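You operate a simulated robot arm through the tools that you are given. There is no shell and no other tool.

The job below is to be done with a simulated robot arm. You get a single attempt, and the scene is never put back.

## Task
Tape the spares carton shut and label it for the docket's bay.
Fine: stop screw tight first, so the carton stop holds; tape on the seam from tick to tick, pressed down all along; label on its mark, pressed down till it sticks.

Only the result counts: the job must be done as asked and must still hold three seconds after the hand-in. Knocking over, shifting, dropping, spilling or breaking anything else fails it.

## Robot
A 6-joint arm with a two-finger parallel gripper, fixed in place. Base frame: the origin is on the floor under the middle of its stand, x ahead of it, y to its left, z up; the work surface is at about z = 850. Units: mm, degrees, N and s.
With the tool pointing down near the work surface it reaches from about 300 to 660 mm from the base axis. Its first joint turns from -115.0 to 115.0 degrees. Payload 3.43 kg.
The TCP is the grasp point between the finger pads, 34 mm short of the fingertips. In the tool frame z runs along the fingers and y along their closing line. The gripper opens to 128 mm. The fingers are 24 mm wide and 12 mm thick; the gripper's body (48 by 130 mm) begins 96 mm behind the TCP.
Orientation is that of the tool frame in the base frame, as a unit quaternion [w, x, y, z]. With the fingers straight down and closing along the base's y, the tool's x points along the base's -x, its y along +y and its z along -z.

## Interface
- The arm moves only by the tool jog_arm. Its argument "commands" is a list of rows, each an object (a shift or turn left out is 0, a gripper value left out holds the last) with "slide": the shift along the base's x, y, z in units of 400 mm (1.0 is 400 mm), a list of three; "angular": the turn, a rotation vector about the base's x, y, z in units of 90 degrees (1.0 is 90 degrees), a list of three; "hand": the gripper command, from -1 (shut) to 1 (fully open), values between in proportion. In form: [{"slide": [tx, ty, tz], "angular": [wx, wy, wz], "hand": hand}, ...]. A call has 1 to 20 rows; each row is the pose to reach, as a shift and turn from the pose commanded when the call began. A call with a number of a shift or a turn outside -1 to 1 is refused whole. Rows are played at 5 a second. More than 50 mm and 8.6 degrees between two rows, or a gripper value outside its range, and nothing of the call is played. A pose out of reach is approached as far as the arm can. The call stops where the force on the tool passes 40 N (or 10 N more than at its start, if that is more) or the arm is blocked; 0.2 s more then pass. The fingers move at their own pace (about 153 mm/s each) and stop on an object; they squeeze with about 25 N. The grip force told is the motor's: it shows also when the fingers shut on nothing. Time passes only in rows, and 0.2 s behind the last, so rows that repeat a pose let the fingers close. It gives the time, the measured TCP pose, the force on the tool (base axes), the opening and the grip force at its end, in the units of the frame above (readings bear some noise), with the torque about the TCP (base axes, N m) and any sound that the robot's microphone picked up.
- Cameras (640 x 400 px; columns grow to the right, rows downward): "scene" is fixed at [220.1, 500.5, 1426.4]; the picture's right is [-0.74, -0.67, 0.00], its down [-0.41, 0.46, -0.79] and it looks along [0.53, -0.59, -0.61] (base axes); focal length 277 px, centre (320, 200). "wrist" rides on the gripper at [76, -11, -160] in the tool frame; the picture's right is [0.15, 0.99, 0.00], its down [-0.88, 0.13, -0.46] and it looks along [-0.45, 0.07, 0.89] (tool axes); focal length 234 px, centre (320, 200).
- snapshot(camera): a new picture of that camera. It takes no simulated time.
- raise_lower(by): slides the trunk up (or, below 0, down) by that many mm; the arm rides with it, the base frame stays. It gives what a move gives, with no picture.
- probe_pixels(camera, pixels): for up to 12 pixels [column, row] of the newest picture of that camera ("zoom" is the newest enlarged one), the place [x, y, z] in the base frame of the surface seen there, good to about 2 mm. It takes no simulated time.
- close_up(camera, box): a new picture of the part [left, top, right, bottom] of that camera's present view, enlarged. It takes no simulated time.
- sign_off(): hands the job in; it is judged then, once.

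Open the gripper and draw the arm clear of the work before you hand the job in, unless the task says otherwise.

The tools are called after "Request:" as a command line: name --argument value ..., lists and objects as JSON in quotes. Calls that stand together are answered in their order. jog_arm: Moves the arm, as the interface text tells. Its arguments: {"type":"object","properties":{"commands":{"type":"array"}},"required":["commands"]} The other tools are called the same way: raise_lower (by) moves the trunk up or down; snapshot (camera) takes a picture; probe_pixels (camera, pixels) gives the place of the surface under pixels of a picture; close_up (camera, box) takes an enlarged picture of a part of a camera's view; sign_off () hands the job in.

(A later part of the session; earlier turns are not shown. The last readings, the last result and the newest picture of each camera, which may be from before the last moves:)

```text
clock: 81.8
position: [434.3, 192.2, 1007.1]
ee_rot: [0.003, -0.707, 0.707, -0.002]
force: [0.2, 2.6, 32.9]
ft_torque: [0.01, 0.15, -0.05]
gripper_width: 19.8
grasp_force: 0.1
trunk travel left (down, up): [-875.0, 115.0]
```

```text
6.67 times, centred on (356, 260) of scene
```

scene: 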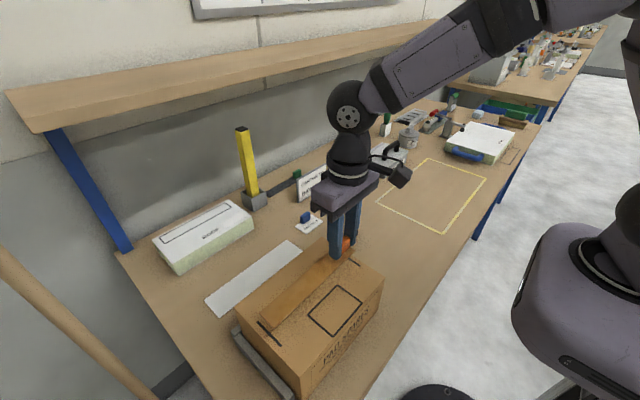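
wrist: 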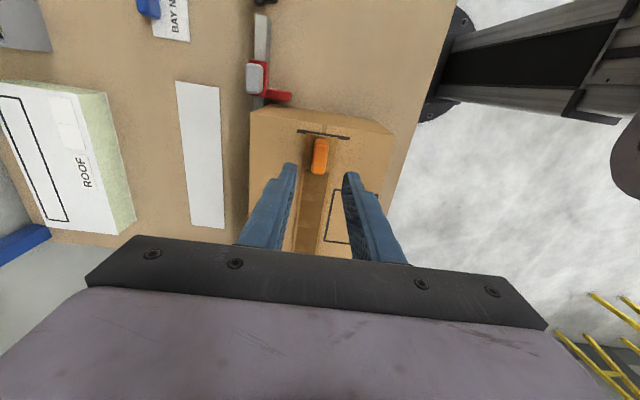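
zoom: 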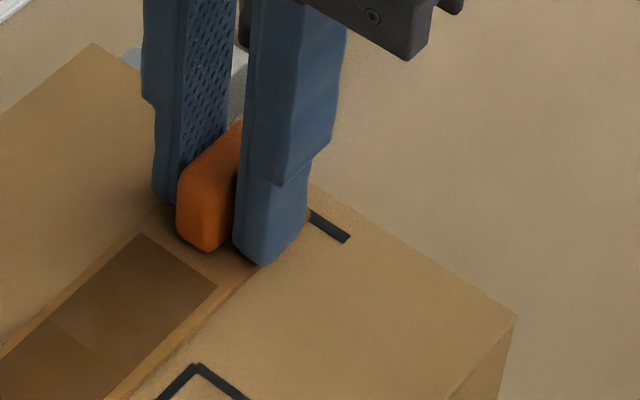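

At 33 N nothing further changes; the pattern of which press lit which cell fits exactly four zones over the whole strip (zone edges ≈227, 281, 335), all now dark, so the tape is stuck all along. I lift straight off without touching the tab.

Request:
jog_arm --commands '[{"slide": [0, 0, 0.01], "hand": -0.6875}, {"slide": [0, 0, 0.04], "hand": -0.6875}, {"slide": [0, 0, 0.1], "hand": -0.6875}, {"slide": [0, 0, 0.18], "hand": -0.6875}, {"slide": [0, 0, 0.26], "hand": -0.6875}, {"slide": [0, 0, 0.26], "hand": -0.6875}]'

Request:
snapshot --camera "wrist"

Request:
snapshot --camera "scene"

Request:
close_up --camera "scene" --box '[230, 235, 390, 345]'

```text
clock: 83.2
position: [436.4, 192.9, 1108.8]
ee_rot: [0.001, 0.708, -0.706, 0.0]
force: [0.1, 0.3, 0.6]
ft_torque: [0.0, -0.02, -0.01]
gripper_width: 19.7
grasp_force: 0.1
trunk travel left (down, up): [-875.0, 115.0]
```

```text
taken
```

wrist: 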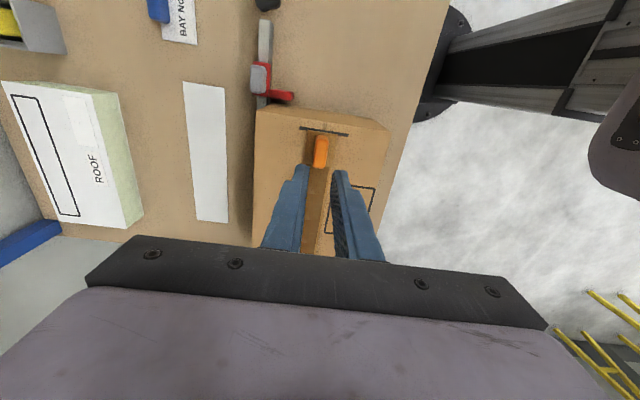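

```text
taken
```

scene: 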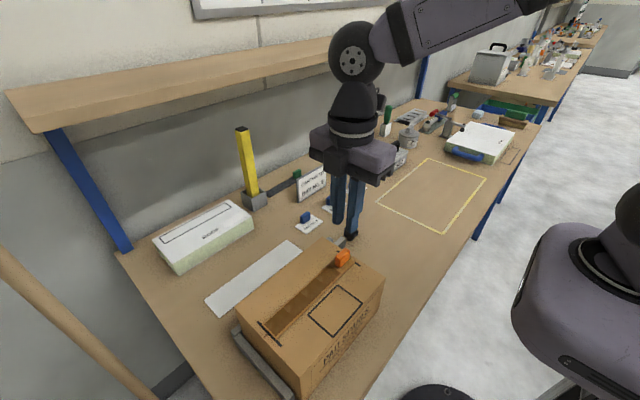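

```text
3.64 times, centred on (310, 290) of scene
```

zoom: 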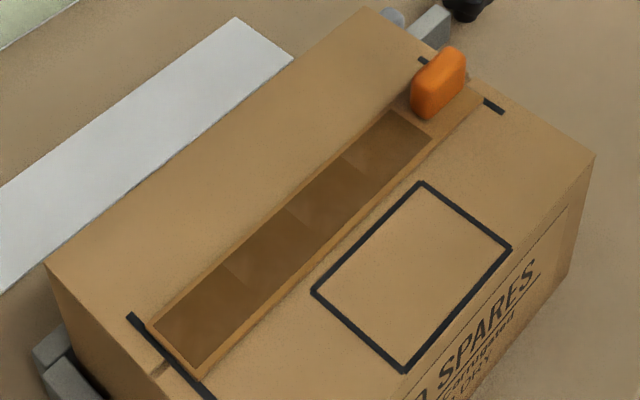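

The tape job looks complete. Next the Bay 2 label: I turn the tool back and move over toward (560,-58) at z≈1060 for a close look.

Request:
jog_arm --commands '[{"slide": [0.02, -0.052, 0.0], "angular": [0, 0, -0.0833], "hand": 0.1}, {"slide": [0.05, -0.104, 0.0], "angular": [0, 0, -0.1667], "hand": 0.1}, {"slide": [0.08, -0.156, 0.0], "angular": [0, 0, -0.25], "hand": 0.1}, {"slide": [0.1, -0.208, 0.0], "angular": [0, 0, -0.3333], "hand": 0.1}, {"slide": [0.13, -0.26, 0.0], "angular": [0, 0, -0.4167], "hand": 0.1}, {"slide": [0.155, -0.313, -0.02], "angular": [0, 0, -0.5], "hand": 0.1}, {"slide": [0.18, -0.365, -0.04], "angular": [0, 0, -0.5833], "hand": 0.1}, {"slide": [0.2, -0.417, -0.06], "angular": [0, 0, -0.6667], "hand": 0.1}, {"slide": [0.23, -0.469, -0.08], "angular": [0, 0, -0.75], "hand": 0.1}, {"slide": [0.26, -0.521, -0.1], "angular": [0, 0, -0.8333], "hand": 0.1}, {"slide": [0.285, -0.573, -0.12], "angular": [0, 0, -0.9167], "hand": 0.1}, {"slide": [0.31, -0.626, -0.12], "angular": [0, 0, -1.0], "hand": 0.1}, {"slide": [0.31, -0.626, -0.12], "angular": [0, 0, -1.0], "hand": 0.1}]'

Request:
snapshot --camera "wrist"

Request:
close_up --camera "wrist" --box '[250, 110, 394, 200]'

```text
clock: 86.0
position: [558.6, -58.0, 1061.3]
ee_rot: [0.0, 0.001, 1.0, -0.001]
force: [-0.9, 0.1, 0.4]
ft_torque: [-0.02, -0.02, -0.01]
gripper_width: 70.4
grasp_force: 0.0
trunk travel left (down, up): [-875.0, 115.0]
```

```text
taken
```

wrist: 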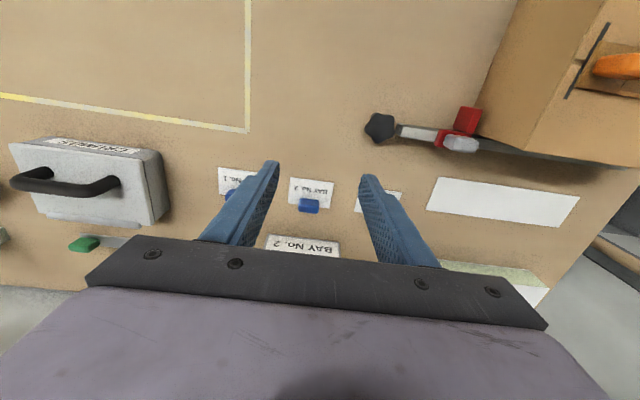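

```text
4.44 times, centred on (322, 155) of wrist
```

zoom: 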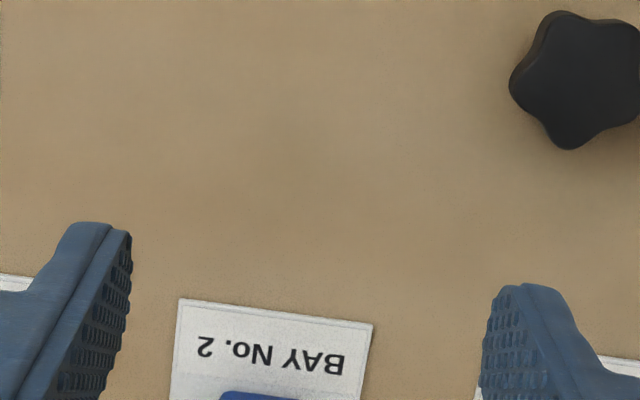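

The Bay 2 label is at (310,195) between the fingers, its blue tab at (309,206). I enlarge it and probe its corners and tab.

Request:
close_up --camera "wrist" --box '[276, 165, 348, 225]'

Request:
probe_pixels --camera "zoom" --pixels '[[125, 125], [500, 165], [110, 300], [480, 350], [200, 300], [300, 330], [210, 360], [330, 370], [270, 300], [270, 350], [400, 290], [400, 340]]'

```text
6.67 times, centred on (312, 195) of wrist
```

zoom: 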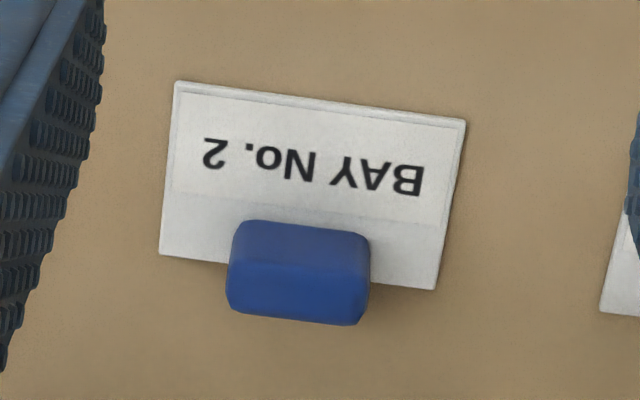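

```text
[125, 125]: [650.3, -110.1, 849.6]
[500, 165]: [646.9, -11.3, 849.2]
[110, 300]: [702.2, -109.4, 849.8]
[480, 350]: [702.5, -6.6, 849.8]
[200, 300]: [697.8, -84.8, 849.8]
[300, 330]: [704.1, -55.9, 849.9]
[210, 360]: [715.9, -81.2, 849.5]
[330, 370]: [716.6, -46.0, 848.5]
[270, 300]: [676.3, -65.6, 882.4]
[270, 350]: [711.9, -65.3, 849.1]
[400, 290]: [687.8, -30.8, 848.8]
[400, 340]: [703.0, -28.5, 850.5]
```

I probe the label's corners ((177,84),(463,122),(431,288),(162,252)) and its tab ((230–368, 222–322)).

Request:
probe_pixels --camera "zoom" --pixels '[[180, 86], [461, 123], [430, 285], [164, 250], [320, 105], [240, 240], [360, 245], [235, 295], [360, 310], [300, 235], [300, 275], [300, 310]]'

Request:
close_up --camera "scene" --box '[300, 180, 380, 230]'

Request:
probe_pixels --camera "zoom" --pixels '[[250, 150], [230, 170], [290, 160], [220, 240], [330, 180]]'

```text
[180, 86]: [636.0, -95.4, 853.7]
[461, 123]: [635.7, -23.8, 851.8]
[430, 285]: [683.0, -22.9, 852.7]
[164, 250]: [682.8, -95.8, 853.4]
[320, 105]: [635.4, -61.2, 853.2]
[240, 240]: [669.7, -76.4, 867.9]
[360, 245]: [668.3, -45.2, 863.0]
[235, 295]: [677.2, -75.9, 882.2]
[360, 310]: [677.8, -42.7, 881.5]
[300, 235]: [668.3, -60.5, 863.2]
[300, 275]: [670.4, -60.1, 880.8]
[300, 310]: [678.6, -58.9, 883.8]
```

```text
8.00 times, centred on (340, 205) of scene
```

zoom: 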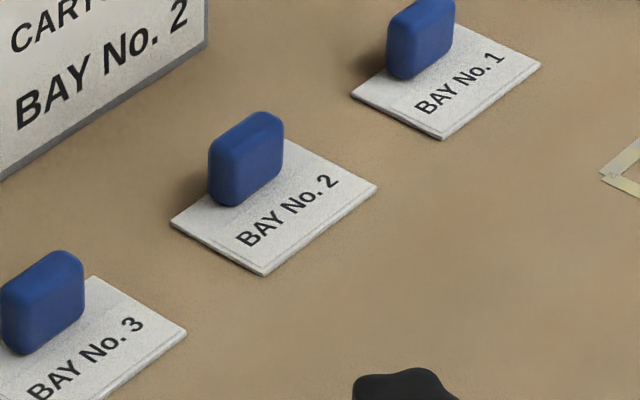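

```text
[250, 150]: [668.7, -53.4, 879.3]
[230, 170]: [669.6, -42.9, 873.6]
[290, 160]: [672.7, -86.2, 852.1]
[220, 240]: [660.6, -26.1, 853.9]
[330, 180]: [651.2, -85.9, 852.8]
```

Label: x≈635–684, y≈−96…−23 (centre ≈(659.5,−59.5)), tab centre ≈(675.5,−59.7) up to z≈884; it fits inside the 53×78 frame. The tab's radius is 678 mm, past the usual reach, so I raise the trunk 100 mm to gain reach.

Request:
raise_lower --by 100

```text
clock: 87.3
position: [559.4, -57.6, 1160.3]
ee_rot: [0.0, -0.001, 1.0, 0.0]
force: [-0.6, 0.5, 0.3]
ft_torque: [-0.01, -0.02, 0.03]
gripper_width: 70.5
grasp_force: 0.2
trunk travel left (down, up): [-975.0, 15.0]
```

The trunk is up with TCP z=1160. I move down and out toward above the Bay 2 tab in steps, watching for reach.

Request:
jog_arm --commands '[{"slide": [0.0, 0, -0.1], "hand": 0.1}, {"slide": [0.04, -0.003, -0.2], "hand": 0.1}, {"slide": [0.1, -0.005, -0.29], "hand": 0.1}, {"slide": [0.16, -0.005, -0.38], "hand": 0.1}, {"slide": [0.22, -0.005, -0.46], "hand": 0.1}, {"slide": [0.27, -0.005, -0.54], "hand": 0.1}, {"slide": [0.29, -0.005, -0.56], "hand": 0.1}, {"slide": [0.29, -0.005, -0.56], "hand": 0.1}]'

Request:
snapshot --camera "wrist"

Request:
snapshot --camera "scene"

```text
clock: 89.1
position: [653.4, -58.9, 946.9]
ee_rot: [0.001, -0.001, 1.0, 0.0]
force: [-0.2, 0.1, 0.0]
ft_torque: [-0.01, -0.02, -0.02]
gripper_width: 70.3
grasp_force: 0.1
out of reach, approached as far as the arm can: row 6, 7, 8
trunk travel left (down, up): [-975.0, 15.0]
```

```text
taken
```

wrist: 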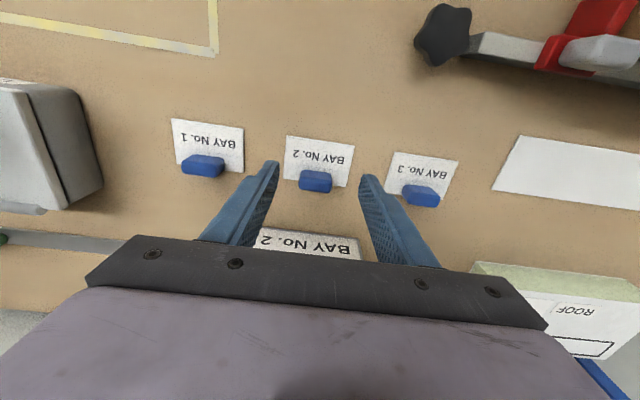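

```text
taken
```

scene: 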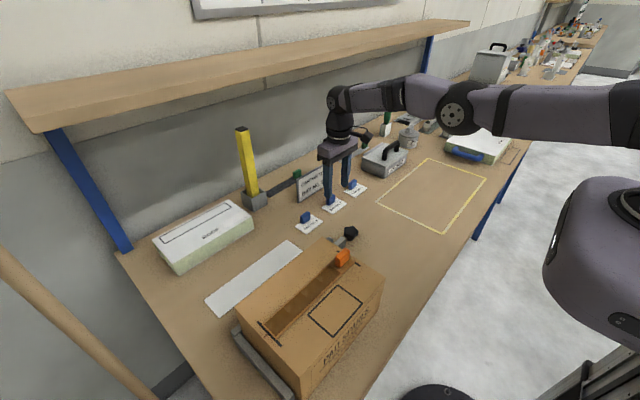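

Still out of reach: the arm is nearly straight, and raising the trunk does not help at this height. I back up and away first, then return the trunk and use a small outward tilt of the fingers about y instead.

Request:
jog_arm --commands '[{"slide": [-0.04, 0, 0.06], "hand": 0.1}, {"slide": [-0.1, 0, 0.15], "hand": 0.1}, {"slide": [-0.16, 0, 0.24], "hand": 0.1}, {"slide": [-0.2, 0, 0.32], "hand": 0.1}, {"slide": [-0.2, 0, 0.4], "hand": 0.1}, {"slide": [-0.2, 0, 0.4], "hand": 0.1}]'

Request:
raise_lower --by -100

```text
clock: 90.5
position: [573.5, -58.2, 1106.6]
ee_rot: [0.0, -0.002, 1.0, 0.0]
force: [0.4, -0.1, 0.6]
ft_torque: [-0.01, 0.02, 0.05]
gripper_width: 70.5
grasp_force: 0.0
trunk travel left (down, up): [-975.0, 15.0]
```

```text
clock: 91.9
position: [573.8, -57.9, 1007.3]
ee_rot: [0.001, -0.001, 1.0, 0.0]
force: [-0.1, 0.3, 0.2]
ft_torque: [0.03, -0.01, -0.01]
gripper_width: 70.0
grasp_force: 0.0
trunk travel left (down, up): [-875.0, 115.0]
```

Back at trunk level with TCP (573.8,−57.9,1007). I tilt 8° outward (−y rotation) while moving to above the Bay 2 tab.

Request:
jog_arm --commands '[{"slide": [0.05, -0.002, -0.03], "angular": [0, -0.03, 0], "hand": 0.1}, {"slide": [0.1, -0.0045, -0.07], "angular": [0, -0.06, 0], "hand": 0.1}, {"slide": [0.15, -0.0045, -0.1], "angular": [0, -0.089, 0], "hand": 0.1}, {"slide": [0.2, -0.0045, -0.13], "angular": [0, -0.089, 0], "hand": 0.1}, {"slide": [0.247, -0.0045, -0.168], "angular": [0, -0.089, 0], "hand": 0.1}, {"slide": [0.247, -0.0045, -0.168], "angular": [0, -0.089, 0], "hand": 0.1}]'

Request:
snapshot --camera "wrist"

Request:
close_up --camera "wrist" --box '[262, 140, 374, 210]'

```text
clock: 93.3
position: [672.5, -60.2, 939.6]
ee_rot: [0.07, -0.001, 0.998, 0.0]
force: [-1.2, 0.4, 0.4]
ft_torque: [0.02, 0.0, 0.01]
gripper_width: 70.4
grasp_force: 0.1
trunk travel left (down, up): [-875.0, 115.0]
```

```text
taken
```

wrist: 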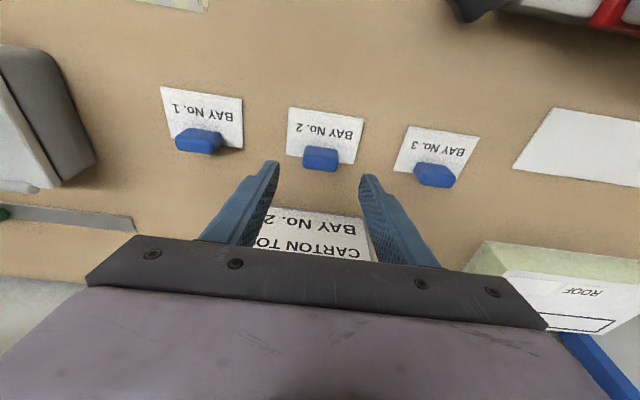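

```text
5.71 times, centred on (318, 175) of wrist
```

zoom: 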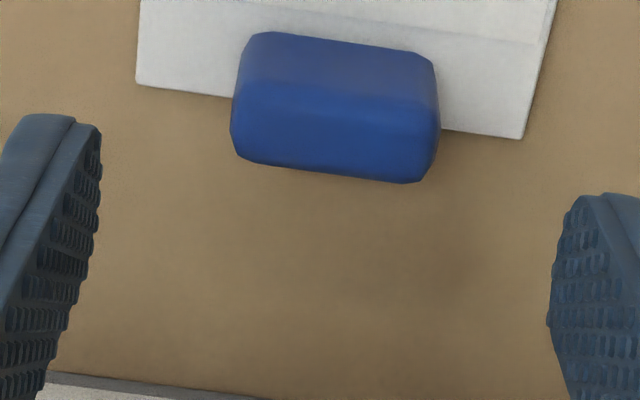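

Reached with no complaint; the tab shows at (320,157) between the fingers. I probe its top and faces here for a precise centre.

Request:
probe_pixels --camera "zoom" --pixels '[[245, 70], [330, 50], [430, 80], [240, 120], [330, 110], [435, 140], [245, 150], [330, 160], [420, 175], [330, 90], [160, 60], [500, 110]]'

```text
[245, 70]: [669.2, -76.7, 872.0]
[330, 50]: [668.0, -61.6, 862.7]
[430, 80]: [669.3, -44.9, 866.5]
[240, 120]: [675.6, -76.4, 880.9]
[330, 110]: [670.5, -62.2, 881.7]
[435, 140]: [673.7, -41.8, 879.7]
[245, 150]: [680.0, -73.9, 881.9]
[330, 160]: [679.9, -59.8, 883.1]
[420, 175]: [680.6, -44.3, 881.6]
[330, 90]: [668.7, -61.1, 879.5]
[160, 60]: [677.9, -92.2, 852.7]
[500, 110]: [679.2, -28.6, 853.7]
```

Tab centre ≈(675.3,−59.4), top z≈883. I descend to z≈891.5 and close on it.

Request:
jog_arm --commands '[{"slide": [0, 0.001, -0.04], "hand": 0.1}, {"slide": [0, 0.001, -0.08], "hand": 0.1}, {"slide": [0, 0.001, -0.11], "hand": 0.1}, {"slide": [0, 0.001, -0.12], "hand": 0.1}, {"slide": [0, 0.001, -0.12], "hand": 0.1}]'

Request:
close_up --camera "wrist" --box '[262, 140, 374, 210]'

Request:
close_up --camera "scene" --box '[296, 170, 376, 220]'

```text
clock: 94.5
position: [672.4, -58.6, 890.2]
ee_rot: [0.07, -0.001, 0.998, 0.0]
force: [0.3, 0.6, -0.5]
ft_torque: [0.04, 0.0, 0.03]
gripper_width: 70.4
grasp_force: 0.0
trunk travel left (down, up): [-875.0, 115.0]
```

```text
5.71 times, centred on (318, 175) of wrist
```

zoom: 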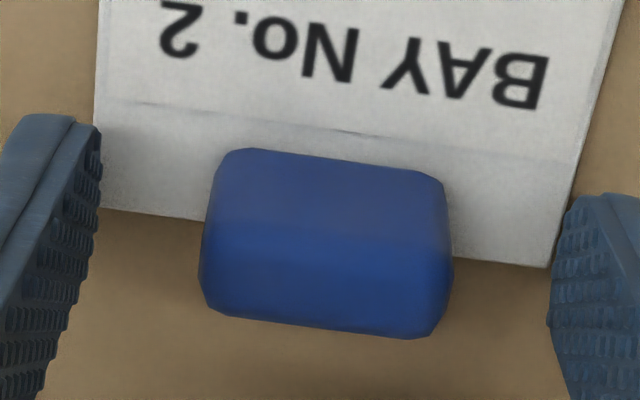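

```text
8.00 times, centred on (336, 195) of scene
```

zoom: 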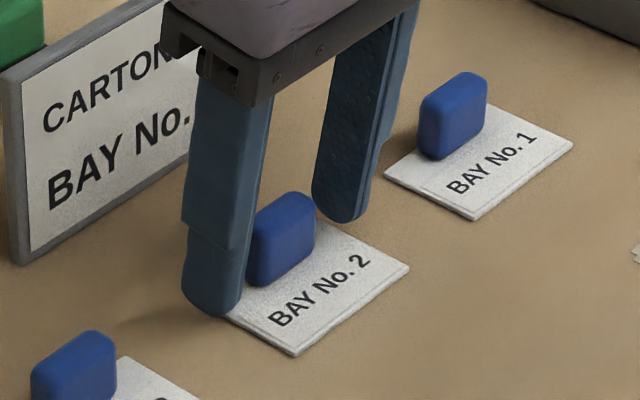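

The fingers flank the tab on both sides. I close the gripper.

Request:
jog_arm --commands '[{"hand": -0.4}, {"hand": -1}, {"hand": -1}, {"hand": -1}]'

Request:
close_up --camera "wrist" --box '[262, 140, 374, 210]'

Request:
close_up --camera "scene" --box '[296, 170, 376, 220]'

```text
clock: 95.5
position: [671.6, -59.2, 892.2]
ee_rot: [0.069, -0.001, 0.998, 0.001]
force: [0.2, 0.2, -0.8]
ft_torque: [0.01, 0.01, -0.03]
gripper_width: 34.9
grasp_force: 24.6
trunk travel left (down, up): [-875.0, 115.0]
```

```text
5.71 times, centred on (318, 175) of wrist
```

zoom: 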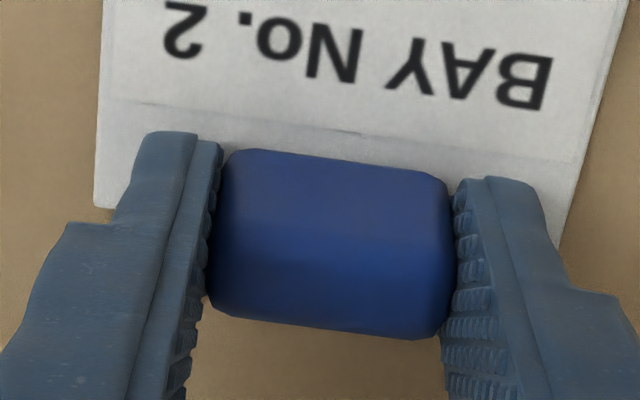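

```text
8.00 times, centred on (336, 195) of scene
```

zoom: 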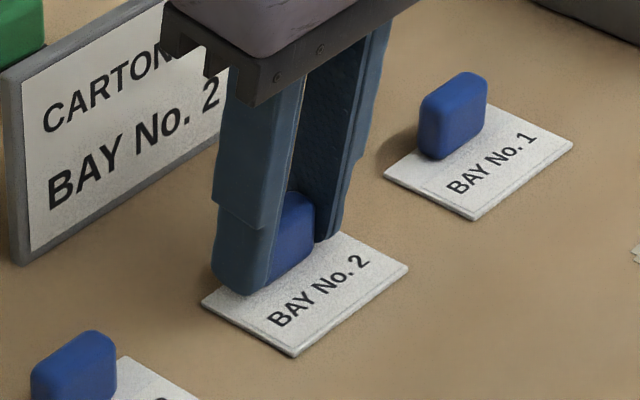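

Held at 34.9 mm. I lift 20 mm gently and check.

Request:
jog_arm --commands '[{"slide": [0, 0, 0.01], "hand": -1}, {"slide": [0, 0, 0.02], "hand": -1}, {"slide": [0, 0, 0.035], "hand": -1}, {"slide": [0, 0, 0.05], "hand": -1}, {"slide": [0, 0, 0.05], "hand": -1}]'

Request:
close_up --camera "scene" --box '[296, 160, 376, 210]'

Request:
close_up --camera "wrist" --box '[262, 130, 374, 210]'

```text
clock: 96.7
position: [673.4, -59.6, 912.1]
ee_rot: [0.07, -0.001, 0.998, 0.0]
force: [-1.5, -0.7, -0.1]
ft_torque: [0.03, -0.01, -0.01]
gripper_width: 34.4
grasp_force: 24.8
trunk travel left (down, up): [-875.0, 115.0]
```

```text
8.00 times, centred on (336, 185) of scene
```

zoom: 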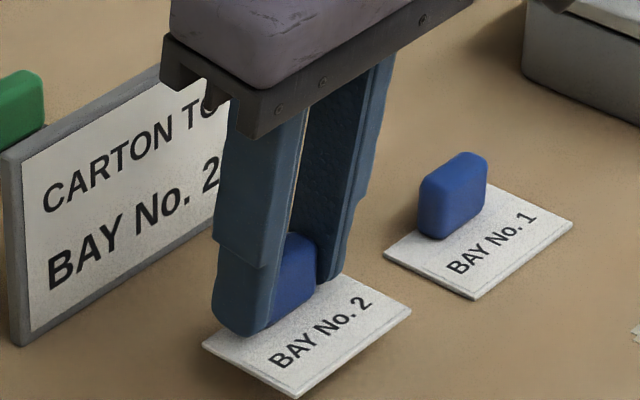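

```text
5.00 times, centred on (318, 170) of wrist
```

zoom: 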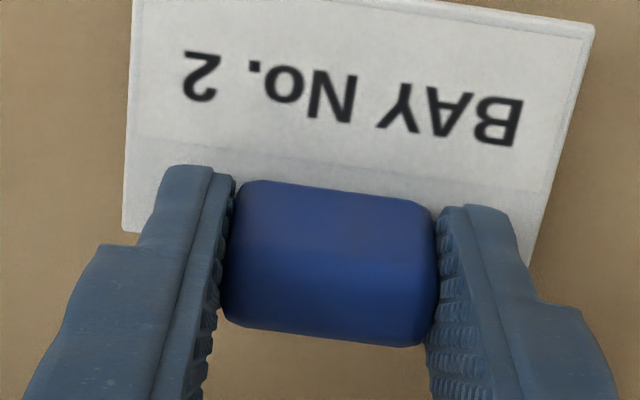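

The label is lifted and held. I bring it back and up diagonally within reach.

Request:
jog_arm --commands '[{"slide": [-0.02, 0, 0.02], "hand": -1}, {"slide": [-0.05, 0, 0.045], "hand": -1}, {"slide": [-0.08, 0, 0.07], "hand": -1}, {"slide": [-0.11, 0, 0.095], "hand": -1}, {"slide": [-0.14, 0, 0.12], "hand": -1}, {"slide": [-0.17, 0, 0.145], "hand": -1}, {"slide": [-0.2, 0, 0.17], "hand": -1}, {"slide": [-0.23, 0, 0.2], "hand": -1}, {"slide": [-0.26, 0, 0.225], "hand": -1}, {"slide": [-0.28, 0, 0.245], "hand": -1}, {"slide": [-0.28, 0, 0.245], "hand": -1}]'

Request:
jog_arm --commands '[{"slide": [0, 0, 0.01], "angular": [0, 0.022, 0], "hand": -1}, {"slide": [0, 0, 0.025], "angular": [0, 0.044, 0], "hand": -1}, {"slide": [0, 0, 0.05], "angular": [0, 0.066, 0], "hand": -1}, {"slide": [0, 0, 0.075], "angular": [0, 0.089, 0], "hand": -1}, {"slide": [0, 0, 0.1], "angular": [0, 0.089, 0], "hand": -1}, {"slide": [0, 0, 0.1], "angular": [0, 0.089, 0], "hand": -1}]'

Request:
snapshot --camera "wrist"

Request:
snapshot --camera "scene"

```text
clock: 99.1
position: [561.7, -60.5, 1009.6]
ee_rot: [0.07, -0.001, 0.998, -0.001]
force: [0.0, 0.1, -0.2]
ft_torque: [0.0, 0.0, 0.0]
gripper_width: 34.6
grasp_force: 24.6
trunk travel left (down, up): [-875.0, 115.0]
```

```text
clock: 100.5
position: [561.3, -60.4, 1049.0]
ee_rot: [-0.001, -0.001, 1.0, 0.0]
force: [1.0, 0.0, -0.6]
ft_torque: [0.0, -0.01, -0.03]
gripper_width: 34.5
grasp_force: 24.8
trunk travel left (down, up): [-875.0, 115.0]
```

```text
taken
```

wrist: 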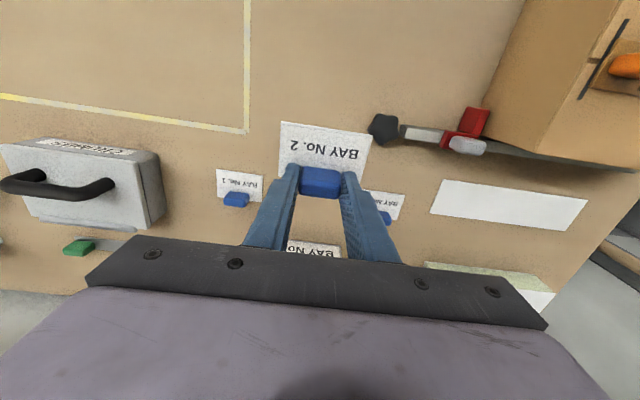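

```text
taken
```

scene: 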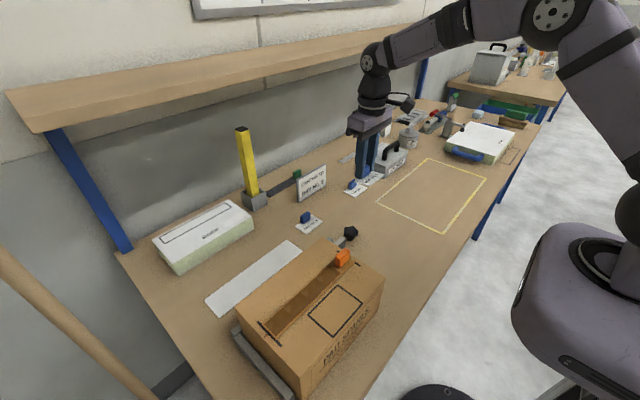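

The label is held with the tool upright again. I probe the label's corners to see if it is level.

Request:
close_up --camera "wrist" --box '[265, 110, 385, 200]'

Request:
probe_pixels --camera "zoom" --pixels '[[95, 70], [320, 95], [540, 125], [85, 150], [80, 230], [300, 230], [500, 270], [510, 200], [300, 140], [180, 270], [300, 320], [70, 280]]'

```text
4.44 times, centred on (325, 155) of wrist
```

zoom: 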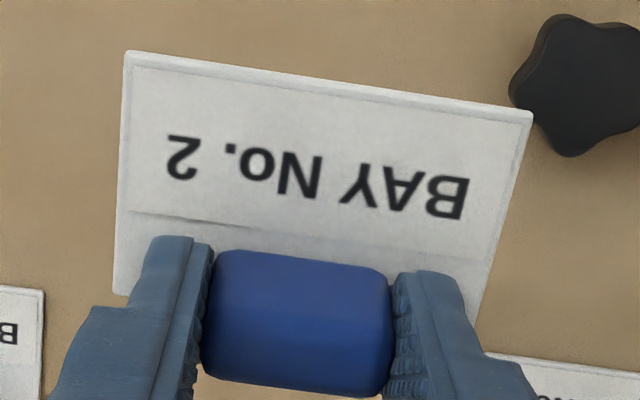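

```text
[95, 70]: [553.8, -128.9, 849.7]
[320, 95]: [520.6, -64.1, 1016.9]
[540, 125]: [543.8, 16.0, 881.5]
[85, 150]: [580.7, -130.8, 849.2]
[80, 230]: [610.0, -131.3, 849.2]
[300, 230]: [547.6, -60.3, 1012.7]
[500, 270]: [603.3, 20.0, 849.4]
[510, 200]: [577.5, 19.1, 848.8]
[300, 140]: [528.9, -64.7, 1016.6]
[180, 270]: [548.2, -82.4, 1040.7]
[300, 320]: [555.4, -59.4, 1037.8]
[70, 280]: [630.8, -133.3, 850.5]
```

The label is tilted ~8° now (z 1017 at x=521 vs 1012.7 at x=548): it was gripped with the tool tilted, so I must keep that tilt. I tilt back −8° and rise to z≈1090 before the carry.

Request:
jog_arm --commands '[{"slide": [0, 0, 0.02], "angular": [0, -0.022, 0], "hand": -1}, {"slide": [0, 0, 0.04], "angular": [0, -0.044, 0], "hand": -1}, {"slide": [0, 0, 0.06], "angular": [0, -0.066, 0], "hand": -1}, {"slide": [-0.02, 0, 0.08], "angular": [0, -0.089, 0], "hand": -1}, {"slide": [-0.05, 0, 0.1], "angular": [0, -0.089, 0], "hand": -1}, {"slide": [-0.05, 0, 0.1], "angular": [0, -0.089, 0], "hand": -1}]'

Request:
close_up --camera "wrist" --box '[265, 110, 385, 200]'

Request:
probe_pixels --camera "zoom" --pixels '[[140, 70], [320, 95], [510, 125], [150, 150], [140, 220], [300, 230], [480, 240], [500, 180], [300, 140], [220, 120], [420, 150], [420, 230]]'

```text
clock: 101.9
position: [540.6, -60.9, 1089.3]
ee_rot: [0.07, -0.001, 0.998, 0.0]
force: [-0.8, -0.6, 0.2]
ft_torque: [-0.03, -0.01, 0.04]
gripper_width: 34.6
grasp_force: 24.8
trunk travel left (down, up): [-875.0, 115.0]
```

```text
4.44 times, centred on (325, 155) of wrist
```

zoom: 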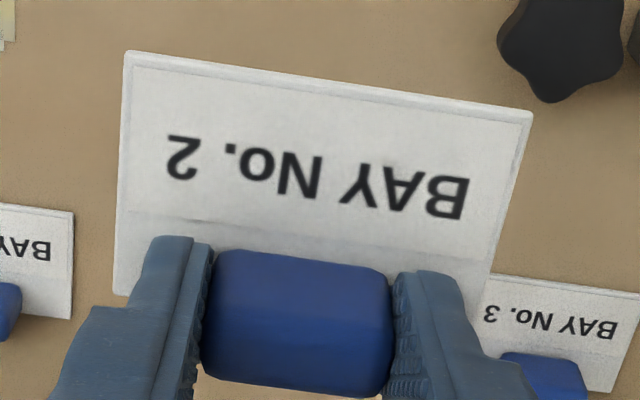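

```text
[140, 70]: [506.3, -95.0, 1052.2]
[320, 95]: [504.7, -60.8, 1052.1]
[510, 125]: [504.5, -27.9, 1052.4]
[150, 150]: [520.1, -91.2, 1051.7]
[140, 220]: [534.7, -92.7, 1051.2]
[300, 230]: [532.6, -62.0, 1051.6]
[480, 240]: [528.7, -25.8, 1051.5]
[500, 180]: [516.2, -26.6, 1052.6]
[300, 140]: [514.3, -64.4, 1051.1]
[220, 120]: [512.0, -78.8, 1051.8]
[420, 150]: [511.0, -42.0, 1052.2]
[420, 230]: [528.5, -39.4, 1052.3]
```

The label is level again (z≈1052 all over). I carry it over to above the label frame at ~25 mm per row.

Request:
jog_arm --commands '[{"slide": [-0.015, 0.035, 0], "hand": -1}, {"slide": [-0.038, 0.09, 0], "hand": -1}, {"slide": [-0.062, 0.145, 0], "hand": -1}, {"slide": [-0.086, 0.2, 0], "hand": -1}, {"slide": [-0.11, 0.255, 0], "hand": -1}, {"slide": [-0.134, 0.31, 0], "hand": -1}, {"slide": [-0.158, 0.365, 0], "hand": -1}, {"slide": [-0.18, 0.42, 0], "hand": -1}, {"slide": [-0.205, 0.475, 0], "hand": -1}, {"slide": [-0.228, 0.53, 0], "hand": -1}, {"slide": [-0.252, 0.585, 0], "hand": -1}, {"slide": [-0.276, 0.64, 0], "hand": -1}, {"slide": [-0.3, 0.695, 0], "hand": -1}, {"slide": [-0.322, 0.75, 0], "hand": -1}, {"slide": [-0.345, 0.805, 0], "hand": -1}, {"slide": [-0.36, 0.84, 0], "hand": -1}, {"slide": [-0.3675, 0.855, 0], "hand": -1}, {"slide": [-0.3675, 0.855, 0], "hand": -1}]'

Request:
snapshot --camera "wrist"

Request:
snapshot --camera "scene"

```text
clock: 105.7
position: [392.7, 282.7, 1089.3]
ee_rot: [0.069, -0.001, 0.998, 0.001]
force: [0.0, -0.8, 0.5]
ft_torque: [-0.01, -0.01, -0.01]
gripper_width: 34.8
grasp_force: 24.9
trunk travel left (down, up): [-875.0, 115.0]
```

```text
taken
```

wrist: 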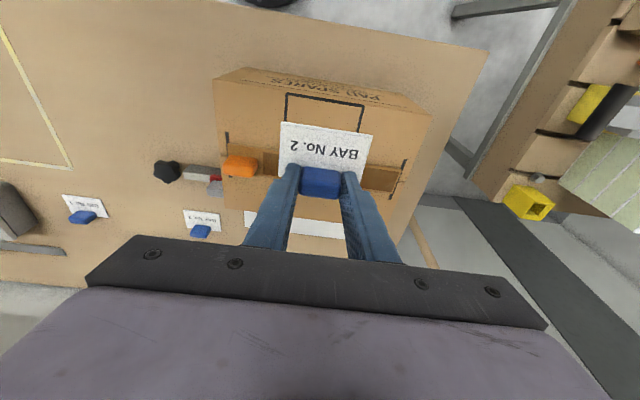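

```text
taken
```

scene: 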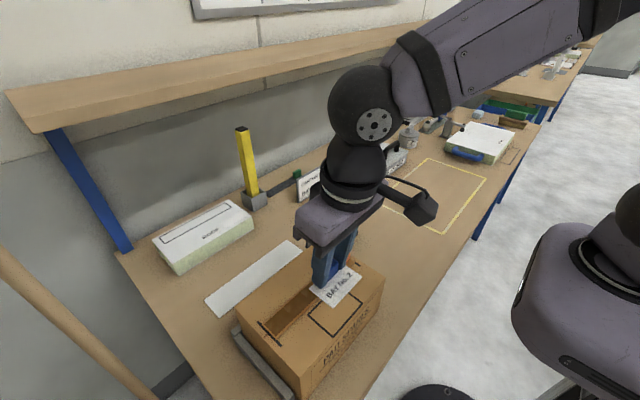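

The label hovers over the frame. I lower to ~18 mm above the carton and then measure against the frame.

Request:
jog_arm --commands '[{"slide": [0, 0, -0.05], "hand": -1}, {"slide": [0, 0, -0.1], "hand": -1}, {"slide": [0, 0, -0.148], "hand": -1}, {"slide": [0, 0, -0.148], "hand": -1}]'

Request:
close_up --camera "wrist" --box '[260, 90, 396, 200]'

Request:
probe_pixels --camera "wrist" --pixels '[[284, 123], [320, 128], [370, 134.5], [282, 140], [280, 165], [369, 145], [365, 165], [300, 135], [350, 150]]'

```text
clock: 106.7
position: [394.1, 281.3, 1029.6]
ee_rot: [0.07, -0.001, 0.998, 0.0]
force: [0.2, 0.0, -1.1]
ft_torque: [0.01, 0.01, 0.0]
gripper_width: 34.9
grasp_force: 24.5
trunk travel left (down, up): [-875.0, 115.0]
```

```text
3.64 times, centred on (328, 145) of wrist
```

zoom: 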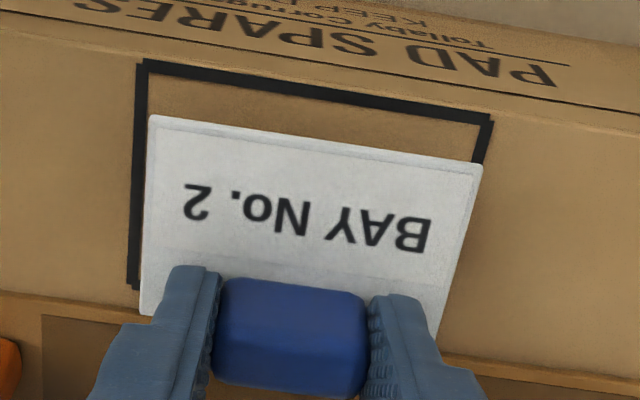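

```text
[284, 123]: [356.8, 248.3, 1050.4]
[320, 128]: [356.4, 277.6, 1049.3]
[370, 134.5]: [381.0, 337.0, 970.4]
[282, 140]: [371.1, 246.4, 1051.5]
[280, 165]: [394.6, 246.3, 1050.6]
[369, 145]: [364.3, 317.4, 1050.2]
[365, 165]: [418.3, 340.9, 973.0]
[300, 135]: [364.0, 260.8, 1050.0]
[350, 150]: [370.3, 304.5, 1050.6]
```

I probe in this newest enlarged view: label edges and the frame lines around it.

Request:
probe_pixels --camera "zoom" --pixels '[[156, 120], [320, 141], [476, 166], [150, 200], [145, 290], [466, 210], [447, 290], [139, 130], [134, 240], [200, 74], [400, 105], [486, 140]]'

Request:
snapshot --camera "wrist"

```text
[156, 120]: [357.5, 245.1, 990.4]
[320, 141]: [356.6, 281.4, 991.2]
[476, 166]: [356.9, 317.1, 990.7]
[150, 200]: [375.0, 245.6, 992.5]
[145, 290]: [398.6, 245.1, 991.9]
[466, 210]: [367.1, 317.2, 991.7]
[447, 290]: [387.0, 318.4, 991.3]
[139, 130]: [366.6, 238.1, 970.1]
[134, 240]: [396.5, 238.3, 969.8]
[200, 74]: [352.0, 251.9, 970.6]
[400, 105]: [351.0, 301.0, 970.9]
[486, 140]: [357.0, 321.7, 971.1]
```

```text
taken
```

wrist: 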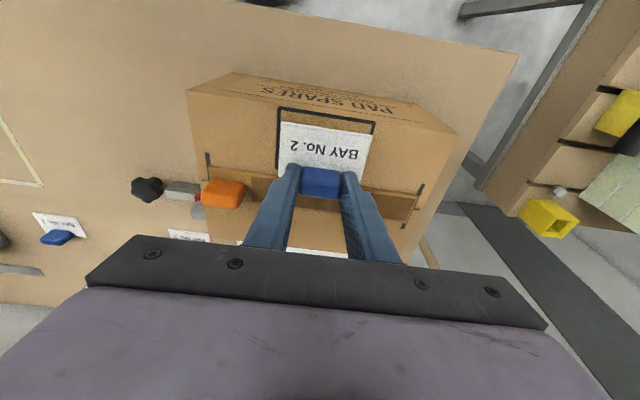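

Label centre ≈(380.8,281.5) against frame centre ≈(381,280.6): I shift −0.7 mm in y and lower 14 mm.

Request:
jog_arm --commands '[{"slide": [0, -0.00175, -0.015], "hand": -1}, {"slide": [0, -0.00175, -0.03], "hand": -1}, {"slide": [0, -0.00175, -0.036], "hand": -1}, {"slide": [0, -0.00175, -0.036], "hand": -1}]'

Request:
close_up --camera "wrist" --box '[260, 90, 396, 200]'

Request:
probe_pixels --camera "zoom" --pixels '[[156, 122], [320, 143], [474, 168], [150, 200], [145, 290], [464, 210], [447, 290], [130, 130], [124, 240], [200, 88], [400, 120], [486, 150]]'

```text
clock: 107.7
position: [394.5, 280.9, 1015.8]
ee_rot: [0.07, -0.001, 0.998, 0.0]
force: [0.0, 0.7, 0.1]
ft_torque: [-0.01, 0.02, -0.01]
gripper_width: 34.5
grasp_force: 24.6
trunk travel left (down, up): [-875.0, 115.0]
```

```text
3.64 times, centred on (328, 145) of wrist
```

zoom: 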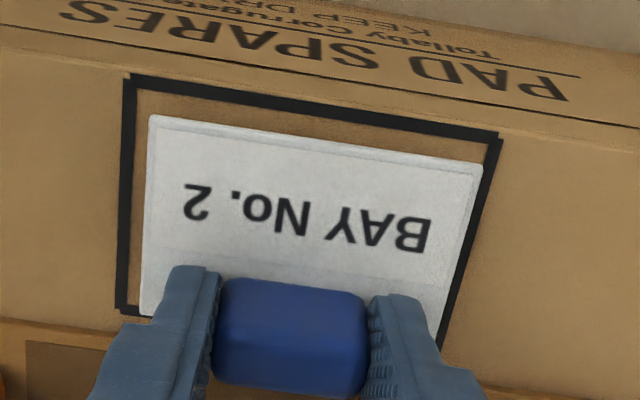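

```text
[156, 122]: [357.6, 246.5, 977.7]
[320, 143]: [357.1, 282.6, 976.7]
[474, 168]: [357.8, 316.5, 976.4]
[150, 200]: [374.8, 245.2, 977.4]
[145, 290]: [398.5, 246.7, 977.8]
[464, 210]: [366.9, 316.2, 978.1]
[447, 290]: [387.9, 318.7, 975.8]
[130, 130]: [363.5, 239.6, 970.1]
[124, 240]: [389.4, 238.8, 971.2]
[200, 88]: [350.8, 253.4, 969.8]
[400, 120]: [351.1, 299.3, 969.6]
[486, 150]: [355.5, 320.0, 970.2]
```

The label is ~7 mm above its seat and about 0.7 mm toward +y; I correct (−0.4,−0.7) and lower in fine steps until contact.

Request:
jog_arm --commands '[{"slide": [-0.001, -0.00175, -0.004], "hand": -1}, {"slide": [-0.001, -0.00175, -0.007], "hand": -1}, {"slide": [-0.001, -0.00175, -0.009], "hand": -1}, {"slide": [-0.001, -0.00175, -0.0105], "hand": -1}, {"slide": [-0.001, -0.00175, -0.0105], "hand": -1}]'

Request:
close_up --camera "wrist" --box '[260, 90, 396, 200]'

```text
clock: 108.9
position: [393.7, 282.0, 1010.8]
ee_rot: [0.069, -0.001, 0.998, 0.001]
force: [-0.6, 0.2, -0.8]
ft_torque: [-0.01, -0.02, 0.01]
gripper_width: 34.6
grasp_force: 24.7
trunk travel left (down, up): [-875.0, 115.0]
```

```text
3.64 times, centred on (328, 145) of wrist
```

zoom: 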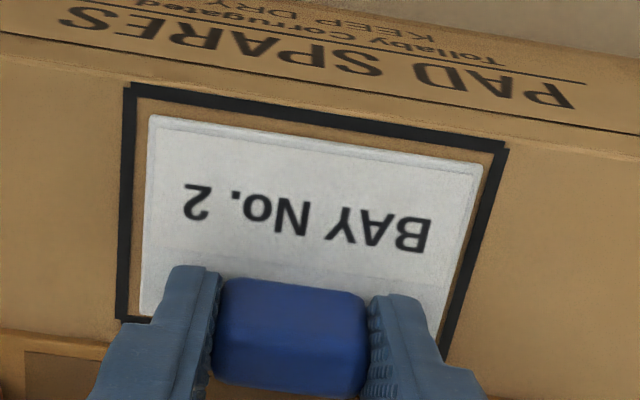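

The label sits evenly inside the frame; no contact force yet. I go down another 1.2 mm in 0.4 mm steps.

Request:
jog_arm --commands '[{"slide": [0, 0, -0.001], "hand": -1}, {"slide": [0, 0, -0.002], "hand": -1}, {"slide": [0, 0, -0.003], "hand": -1}, {"slide": [0, 0, -0.003], "hand": -1}]'

```text
clock: 109.9
position: [393.3, 280.6, 1011.7]
ee_rot: [0.071, -0.001, 0.997, -0.001]
force: [1.7, -0.9, 5.8]
ft_torque: [-0.01, 0.07, 0.03]
gripper_width: 34.7
grasp_force: 25.1
trunk travel left (down, up): [-875.0, 115.0]
```

Contact with 5.8 N. I verify the placement against the frame before pressing.

Request:
close_up --camera "wrist" --box '[260, 90, 396, 200]'

Request:
probe_pixels --camera "zoom" --pixels '[[156, 122], [320, 143], [474, 168], [150, 200], [145, 290], [464, 210], [447, 290], [127, 130], [120, 280], [200, 100], [400, 130], [492, 190]]'

Request:
close_up --camera "scene" --box '[260, 250, 390, 345]'

```text
3.64 times, centred on (328, 145) of wrist
```

zoom: 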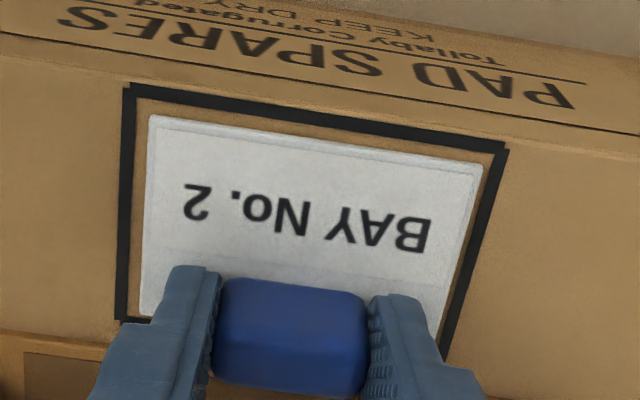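

```text
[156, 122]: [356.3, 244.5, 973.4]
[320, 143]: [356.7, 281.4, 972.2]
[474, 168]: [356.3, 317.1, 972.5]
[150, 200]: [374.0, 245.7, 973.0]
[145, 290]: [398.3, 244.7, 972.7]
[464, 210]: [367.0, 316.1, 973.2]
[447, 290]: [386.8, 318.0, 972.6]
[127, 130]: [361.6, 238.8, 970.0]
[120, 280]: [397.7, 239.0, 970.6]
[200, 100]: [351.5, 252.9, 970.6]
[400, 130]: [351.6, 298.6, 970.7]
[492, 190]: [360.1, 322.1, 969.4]
```

```text
4.21 times, centred on (325, 298) of scene
```

zoom: 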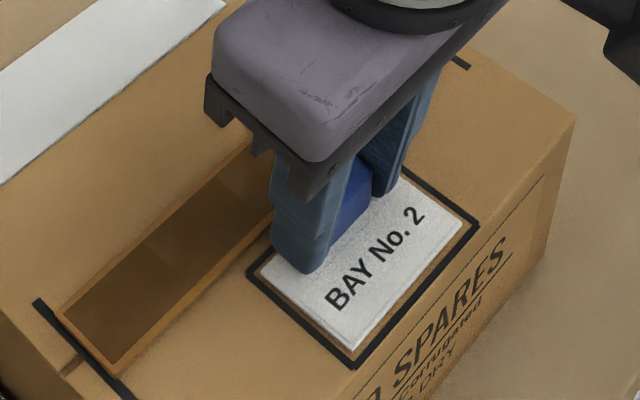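

The label is inside the frame within about 0.6 mm of centre. I ease off, open gently, and rise.

Request:
jog_arm --commands '[{"slide": [0, 0, 0.002], "hand": -1}, {"slide": [0, 0, 0.002], "hand": -0.35}, {"slide": [0, 0, 0.002], "hand": -0.2}, {"slide": [0, 0, 0.002], "hand": -0.2}, {"slide": [0, 0, 0.04], "hand": -0.2}, {"slide": [0, 0, 0.1], "hand": -0.2}, {"slide": [0, 0, 0.18], "hand": -0.2}, {"slide": [0, 0, 0.18], "hand": -0.2}]'

Request:
snapshot --camera "wrist"

Request:
close_up --camera "wrist" --box '[240, 60, 400, 180]'

Request:
close_up --camera "scene" --box '[260, 250, 390, 345]'

```text
clock: 111.7
position: [393.3, 281.3, 1083.2]
ee_rot: [0.07, -0.001, 0.998, 0.0]
force: [-0.5, 0.1, 0.6]
ft_torque: [0.01, 0.0, 0.01]
gripper_width: 51.1
grasp_force: 0.0
trunk travel left (down, up): [-875.0, 115.0]
```

```text
taken
```

wrist: 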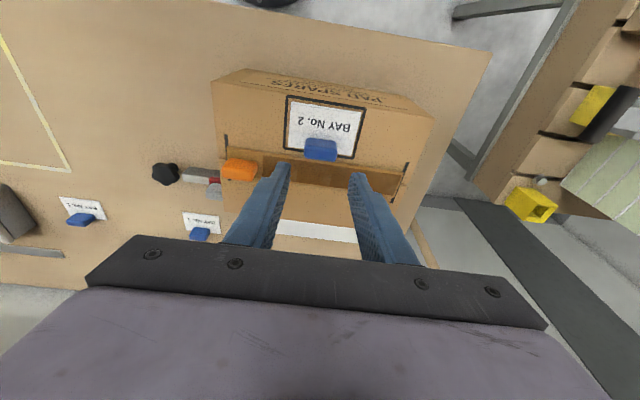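

```text
3.33 times, centred on (320, 120) of wrist
```

zoom: 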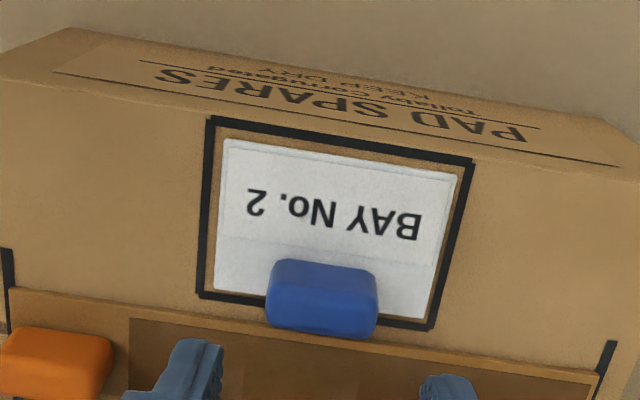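

```text
4.21 times, centred on (325, 298) of scene
```

zoom: 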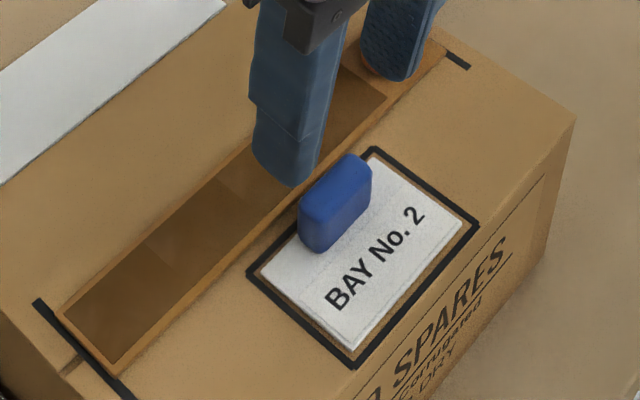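

The label sits well inside its frame. I straighten the tool, close the fingers, and go above the label at (370,281) beside its tab.

Request:
jog_arm --commands '[{"slide": [-0.015, 0, 0.0], "angular": [0, 0.03, 0], "hand": -1}, {"slide": [-0.03, 0, 0.0], "angular": [0, 0.06, 0], "hand": -1}, {"slide": [-0.058, 0, 0.0], "angular": [0, 0.089, 0], "hand": -1}, {"slide": [-0.058, 0, -0.06], "angular": [0, 0.089, 0], "hand": -1}, {"slide": [-0.058, 0, -0.12], "angular": [0, 0.089, 0], "hand": -1}, {"slide": [-0.058, 0, -0.16], "angular": [0, 0.089, 0], "hand": -1}, {"slide": [-0.058, 0, -0.16], "angular": [0, 0.089, 0], "hand": -1}]'

Request:
close_up --camera "wrist" --box '[250, 110, 410, 220]'

Request:
close_up --camera "scene" --box '[260, 250, 390, 345]'

```text
clock: 113.3
position: [369.8, 280.8, 1018.1]
ee_rot: [0.0, 0.0, 1.0, 0.0]
force: [0.3, 0.9, 0.9]
ft_torque: [0.0, 0.01, 0.0]
gripper_width: 0.0
grasp_force: 24.7
trunk travel left (down, up): [-875.0, 115.0]
```

```text
3.64 times, centred on (330, 165) of wrist
```

zoom: 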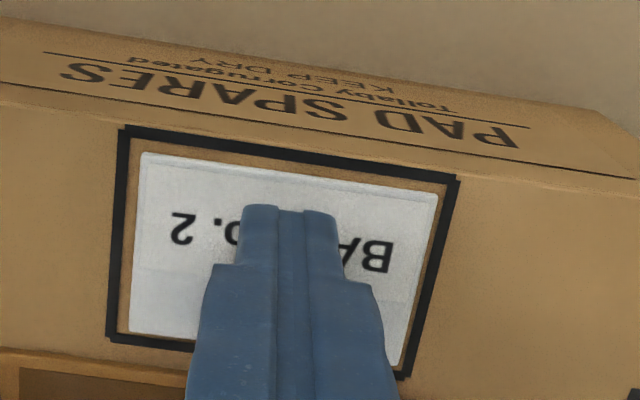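

```text
4.21 times, centred on (325, 298) of scene
```

zoom: 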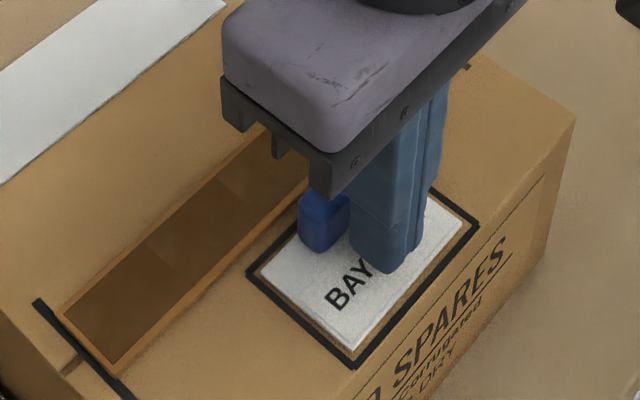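

The closed fingertips are over the label beside its tab. I lower and press in small steps.

Request:
jog_arm --commands '[{"slide": [0, 0, -0.01], "hand": -1}, {"slide": [0, 0, -0.02], "hand": -1}, {"slide": [0, 0, -0.0245], "hand": -1}, {"slide": [0, 0, -0.0275], "hand": -1}, {"slide": [0, 0, -0.0275], "hand": -1}]'

Request:
jog_arm --commands '[{"slide": [0, 0, -0.0015], "hand": -1}, {"slide": [0, 0, -0.003], "hand": -1}, {"slide": [0, 0, -0.003], "hand": -1}]'

Request:
close_up --camera "scene" --box '[260, 250, 390, 345]'

```text
clock: 114.5
position: [369.5, 279.3, 1007.6]
ee_rot: [0.0, -0.002, 1.0, 0.0]
force: [0.1, 1.1, 0.0]
ft_torque: [0.01, 0.01, 0.01]
gripper_width: 0.0
grasp_force: 25.4
trunk travel left (down, up): [-875.0, 115.0]
```

```text
clock: 115.3
position: [370.0, 280.6, 1006.3]
ee_rot: [0.001, -0.001, 1.0, 0.001]
force: [-0.6, 0.2, 7.6]
ft_torque: [0.01, -0.03, 0.01]
gripper_width: 0.0
grasp_force: 25.0
trunk travel left (down, up): [-875.0, 115.0]
```

```text
4.21 times, centred on (325, 298) of scene
```

zoom: 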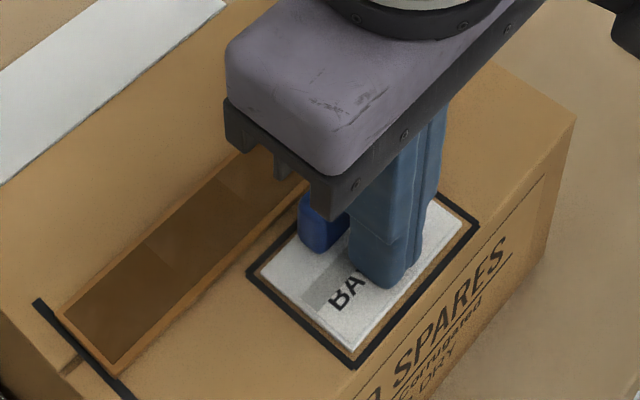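

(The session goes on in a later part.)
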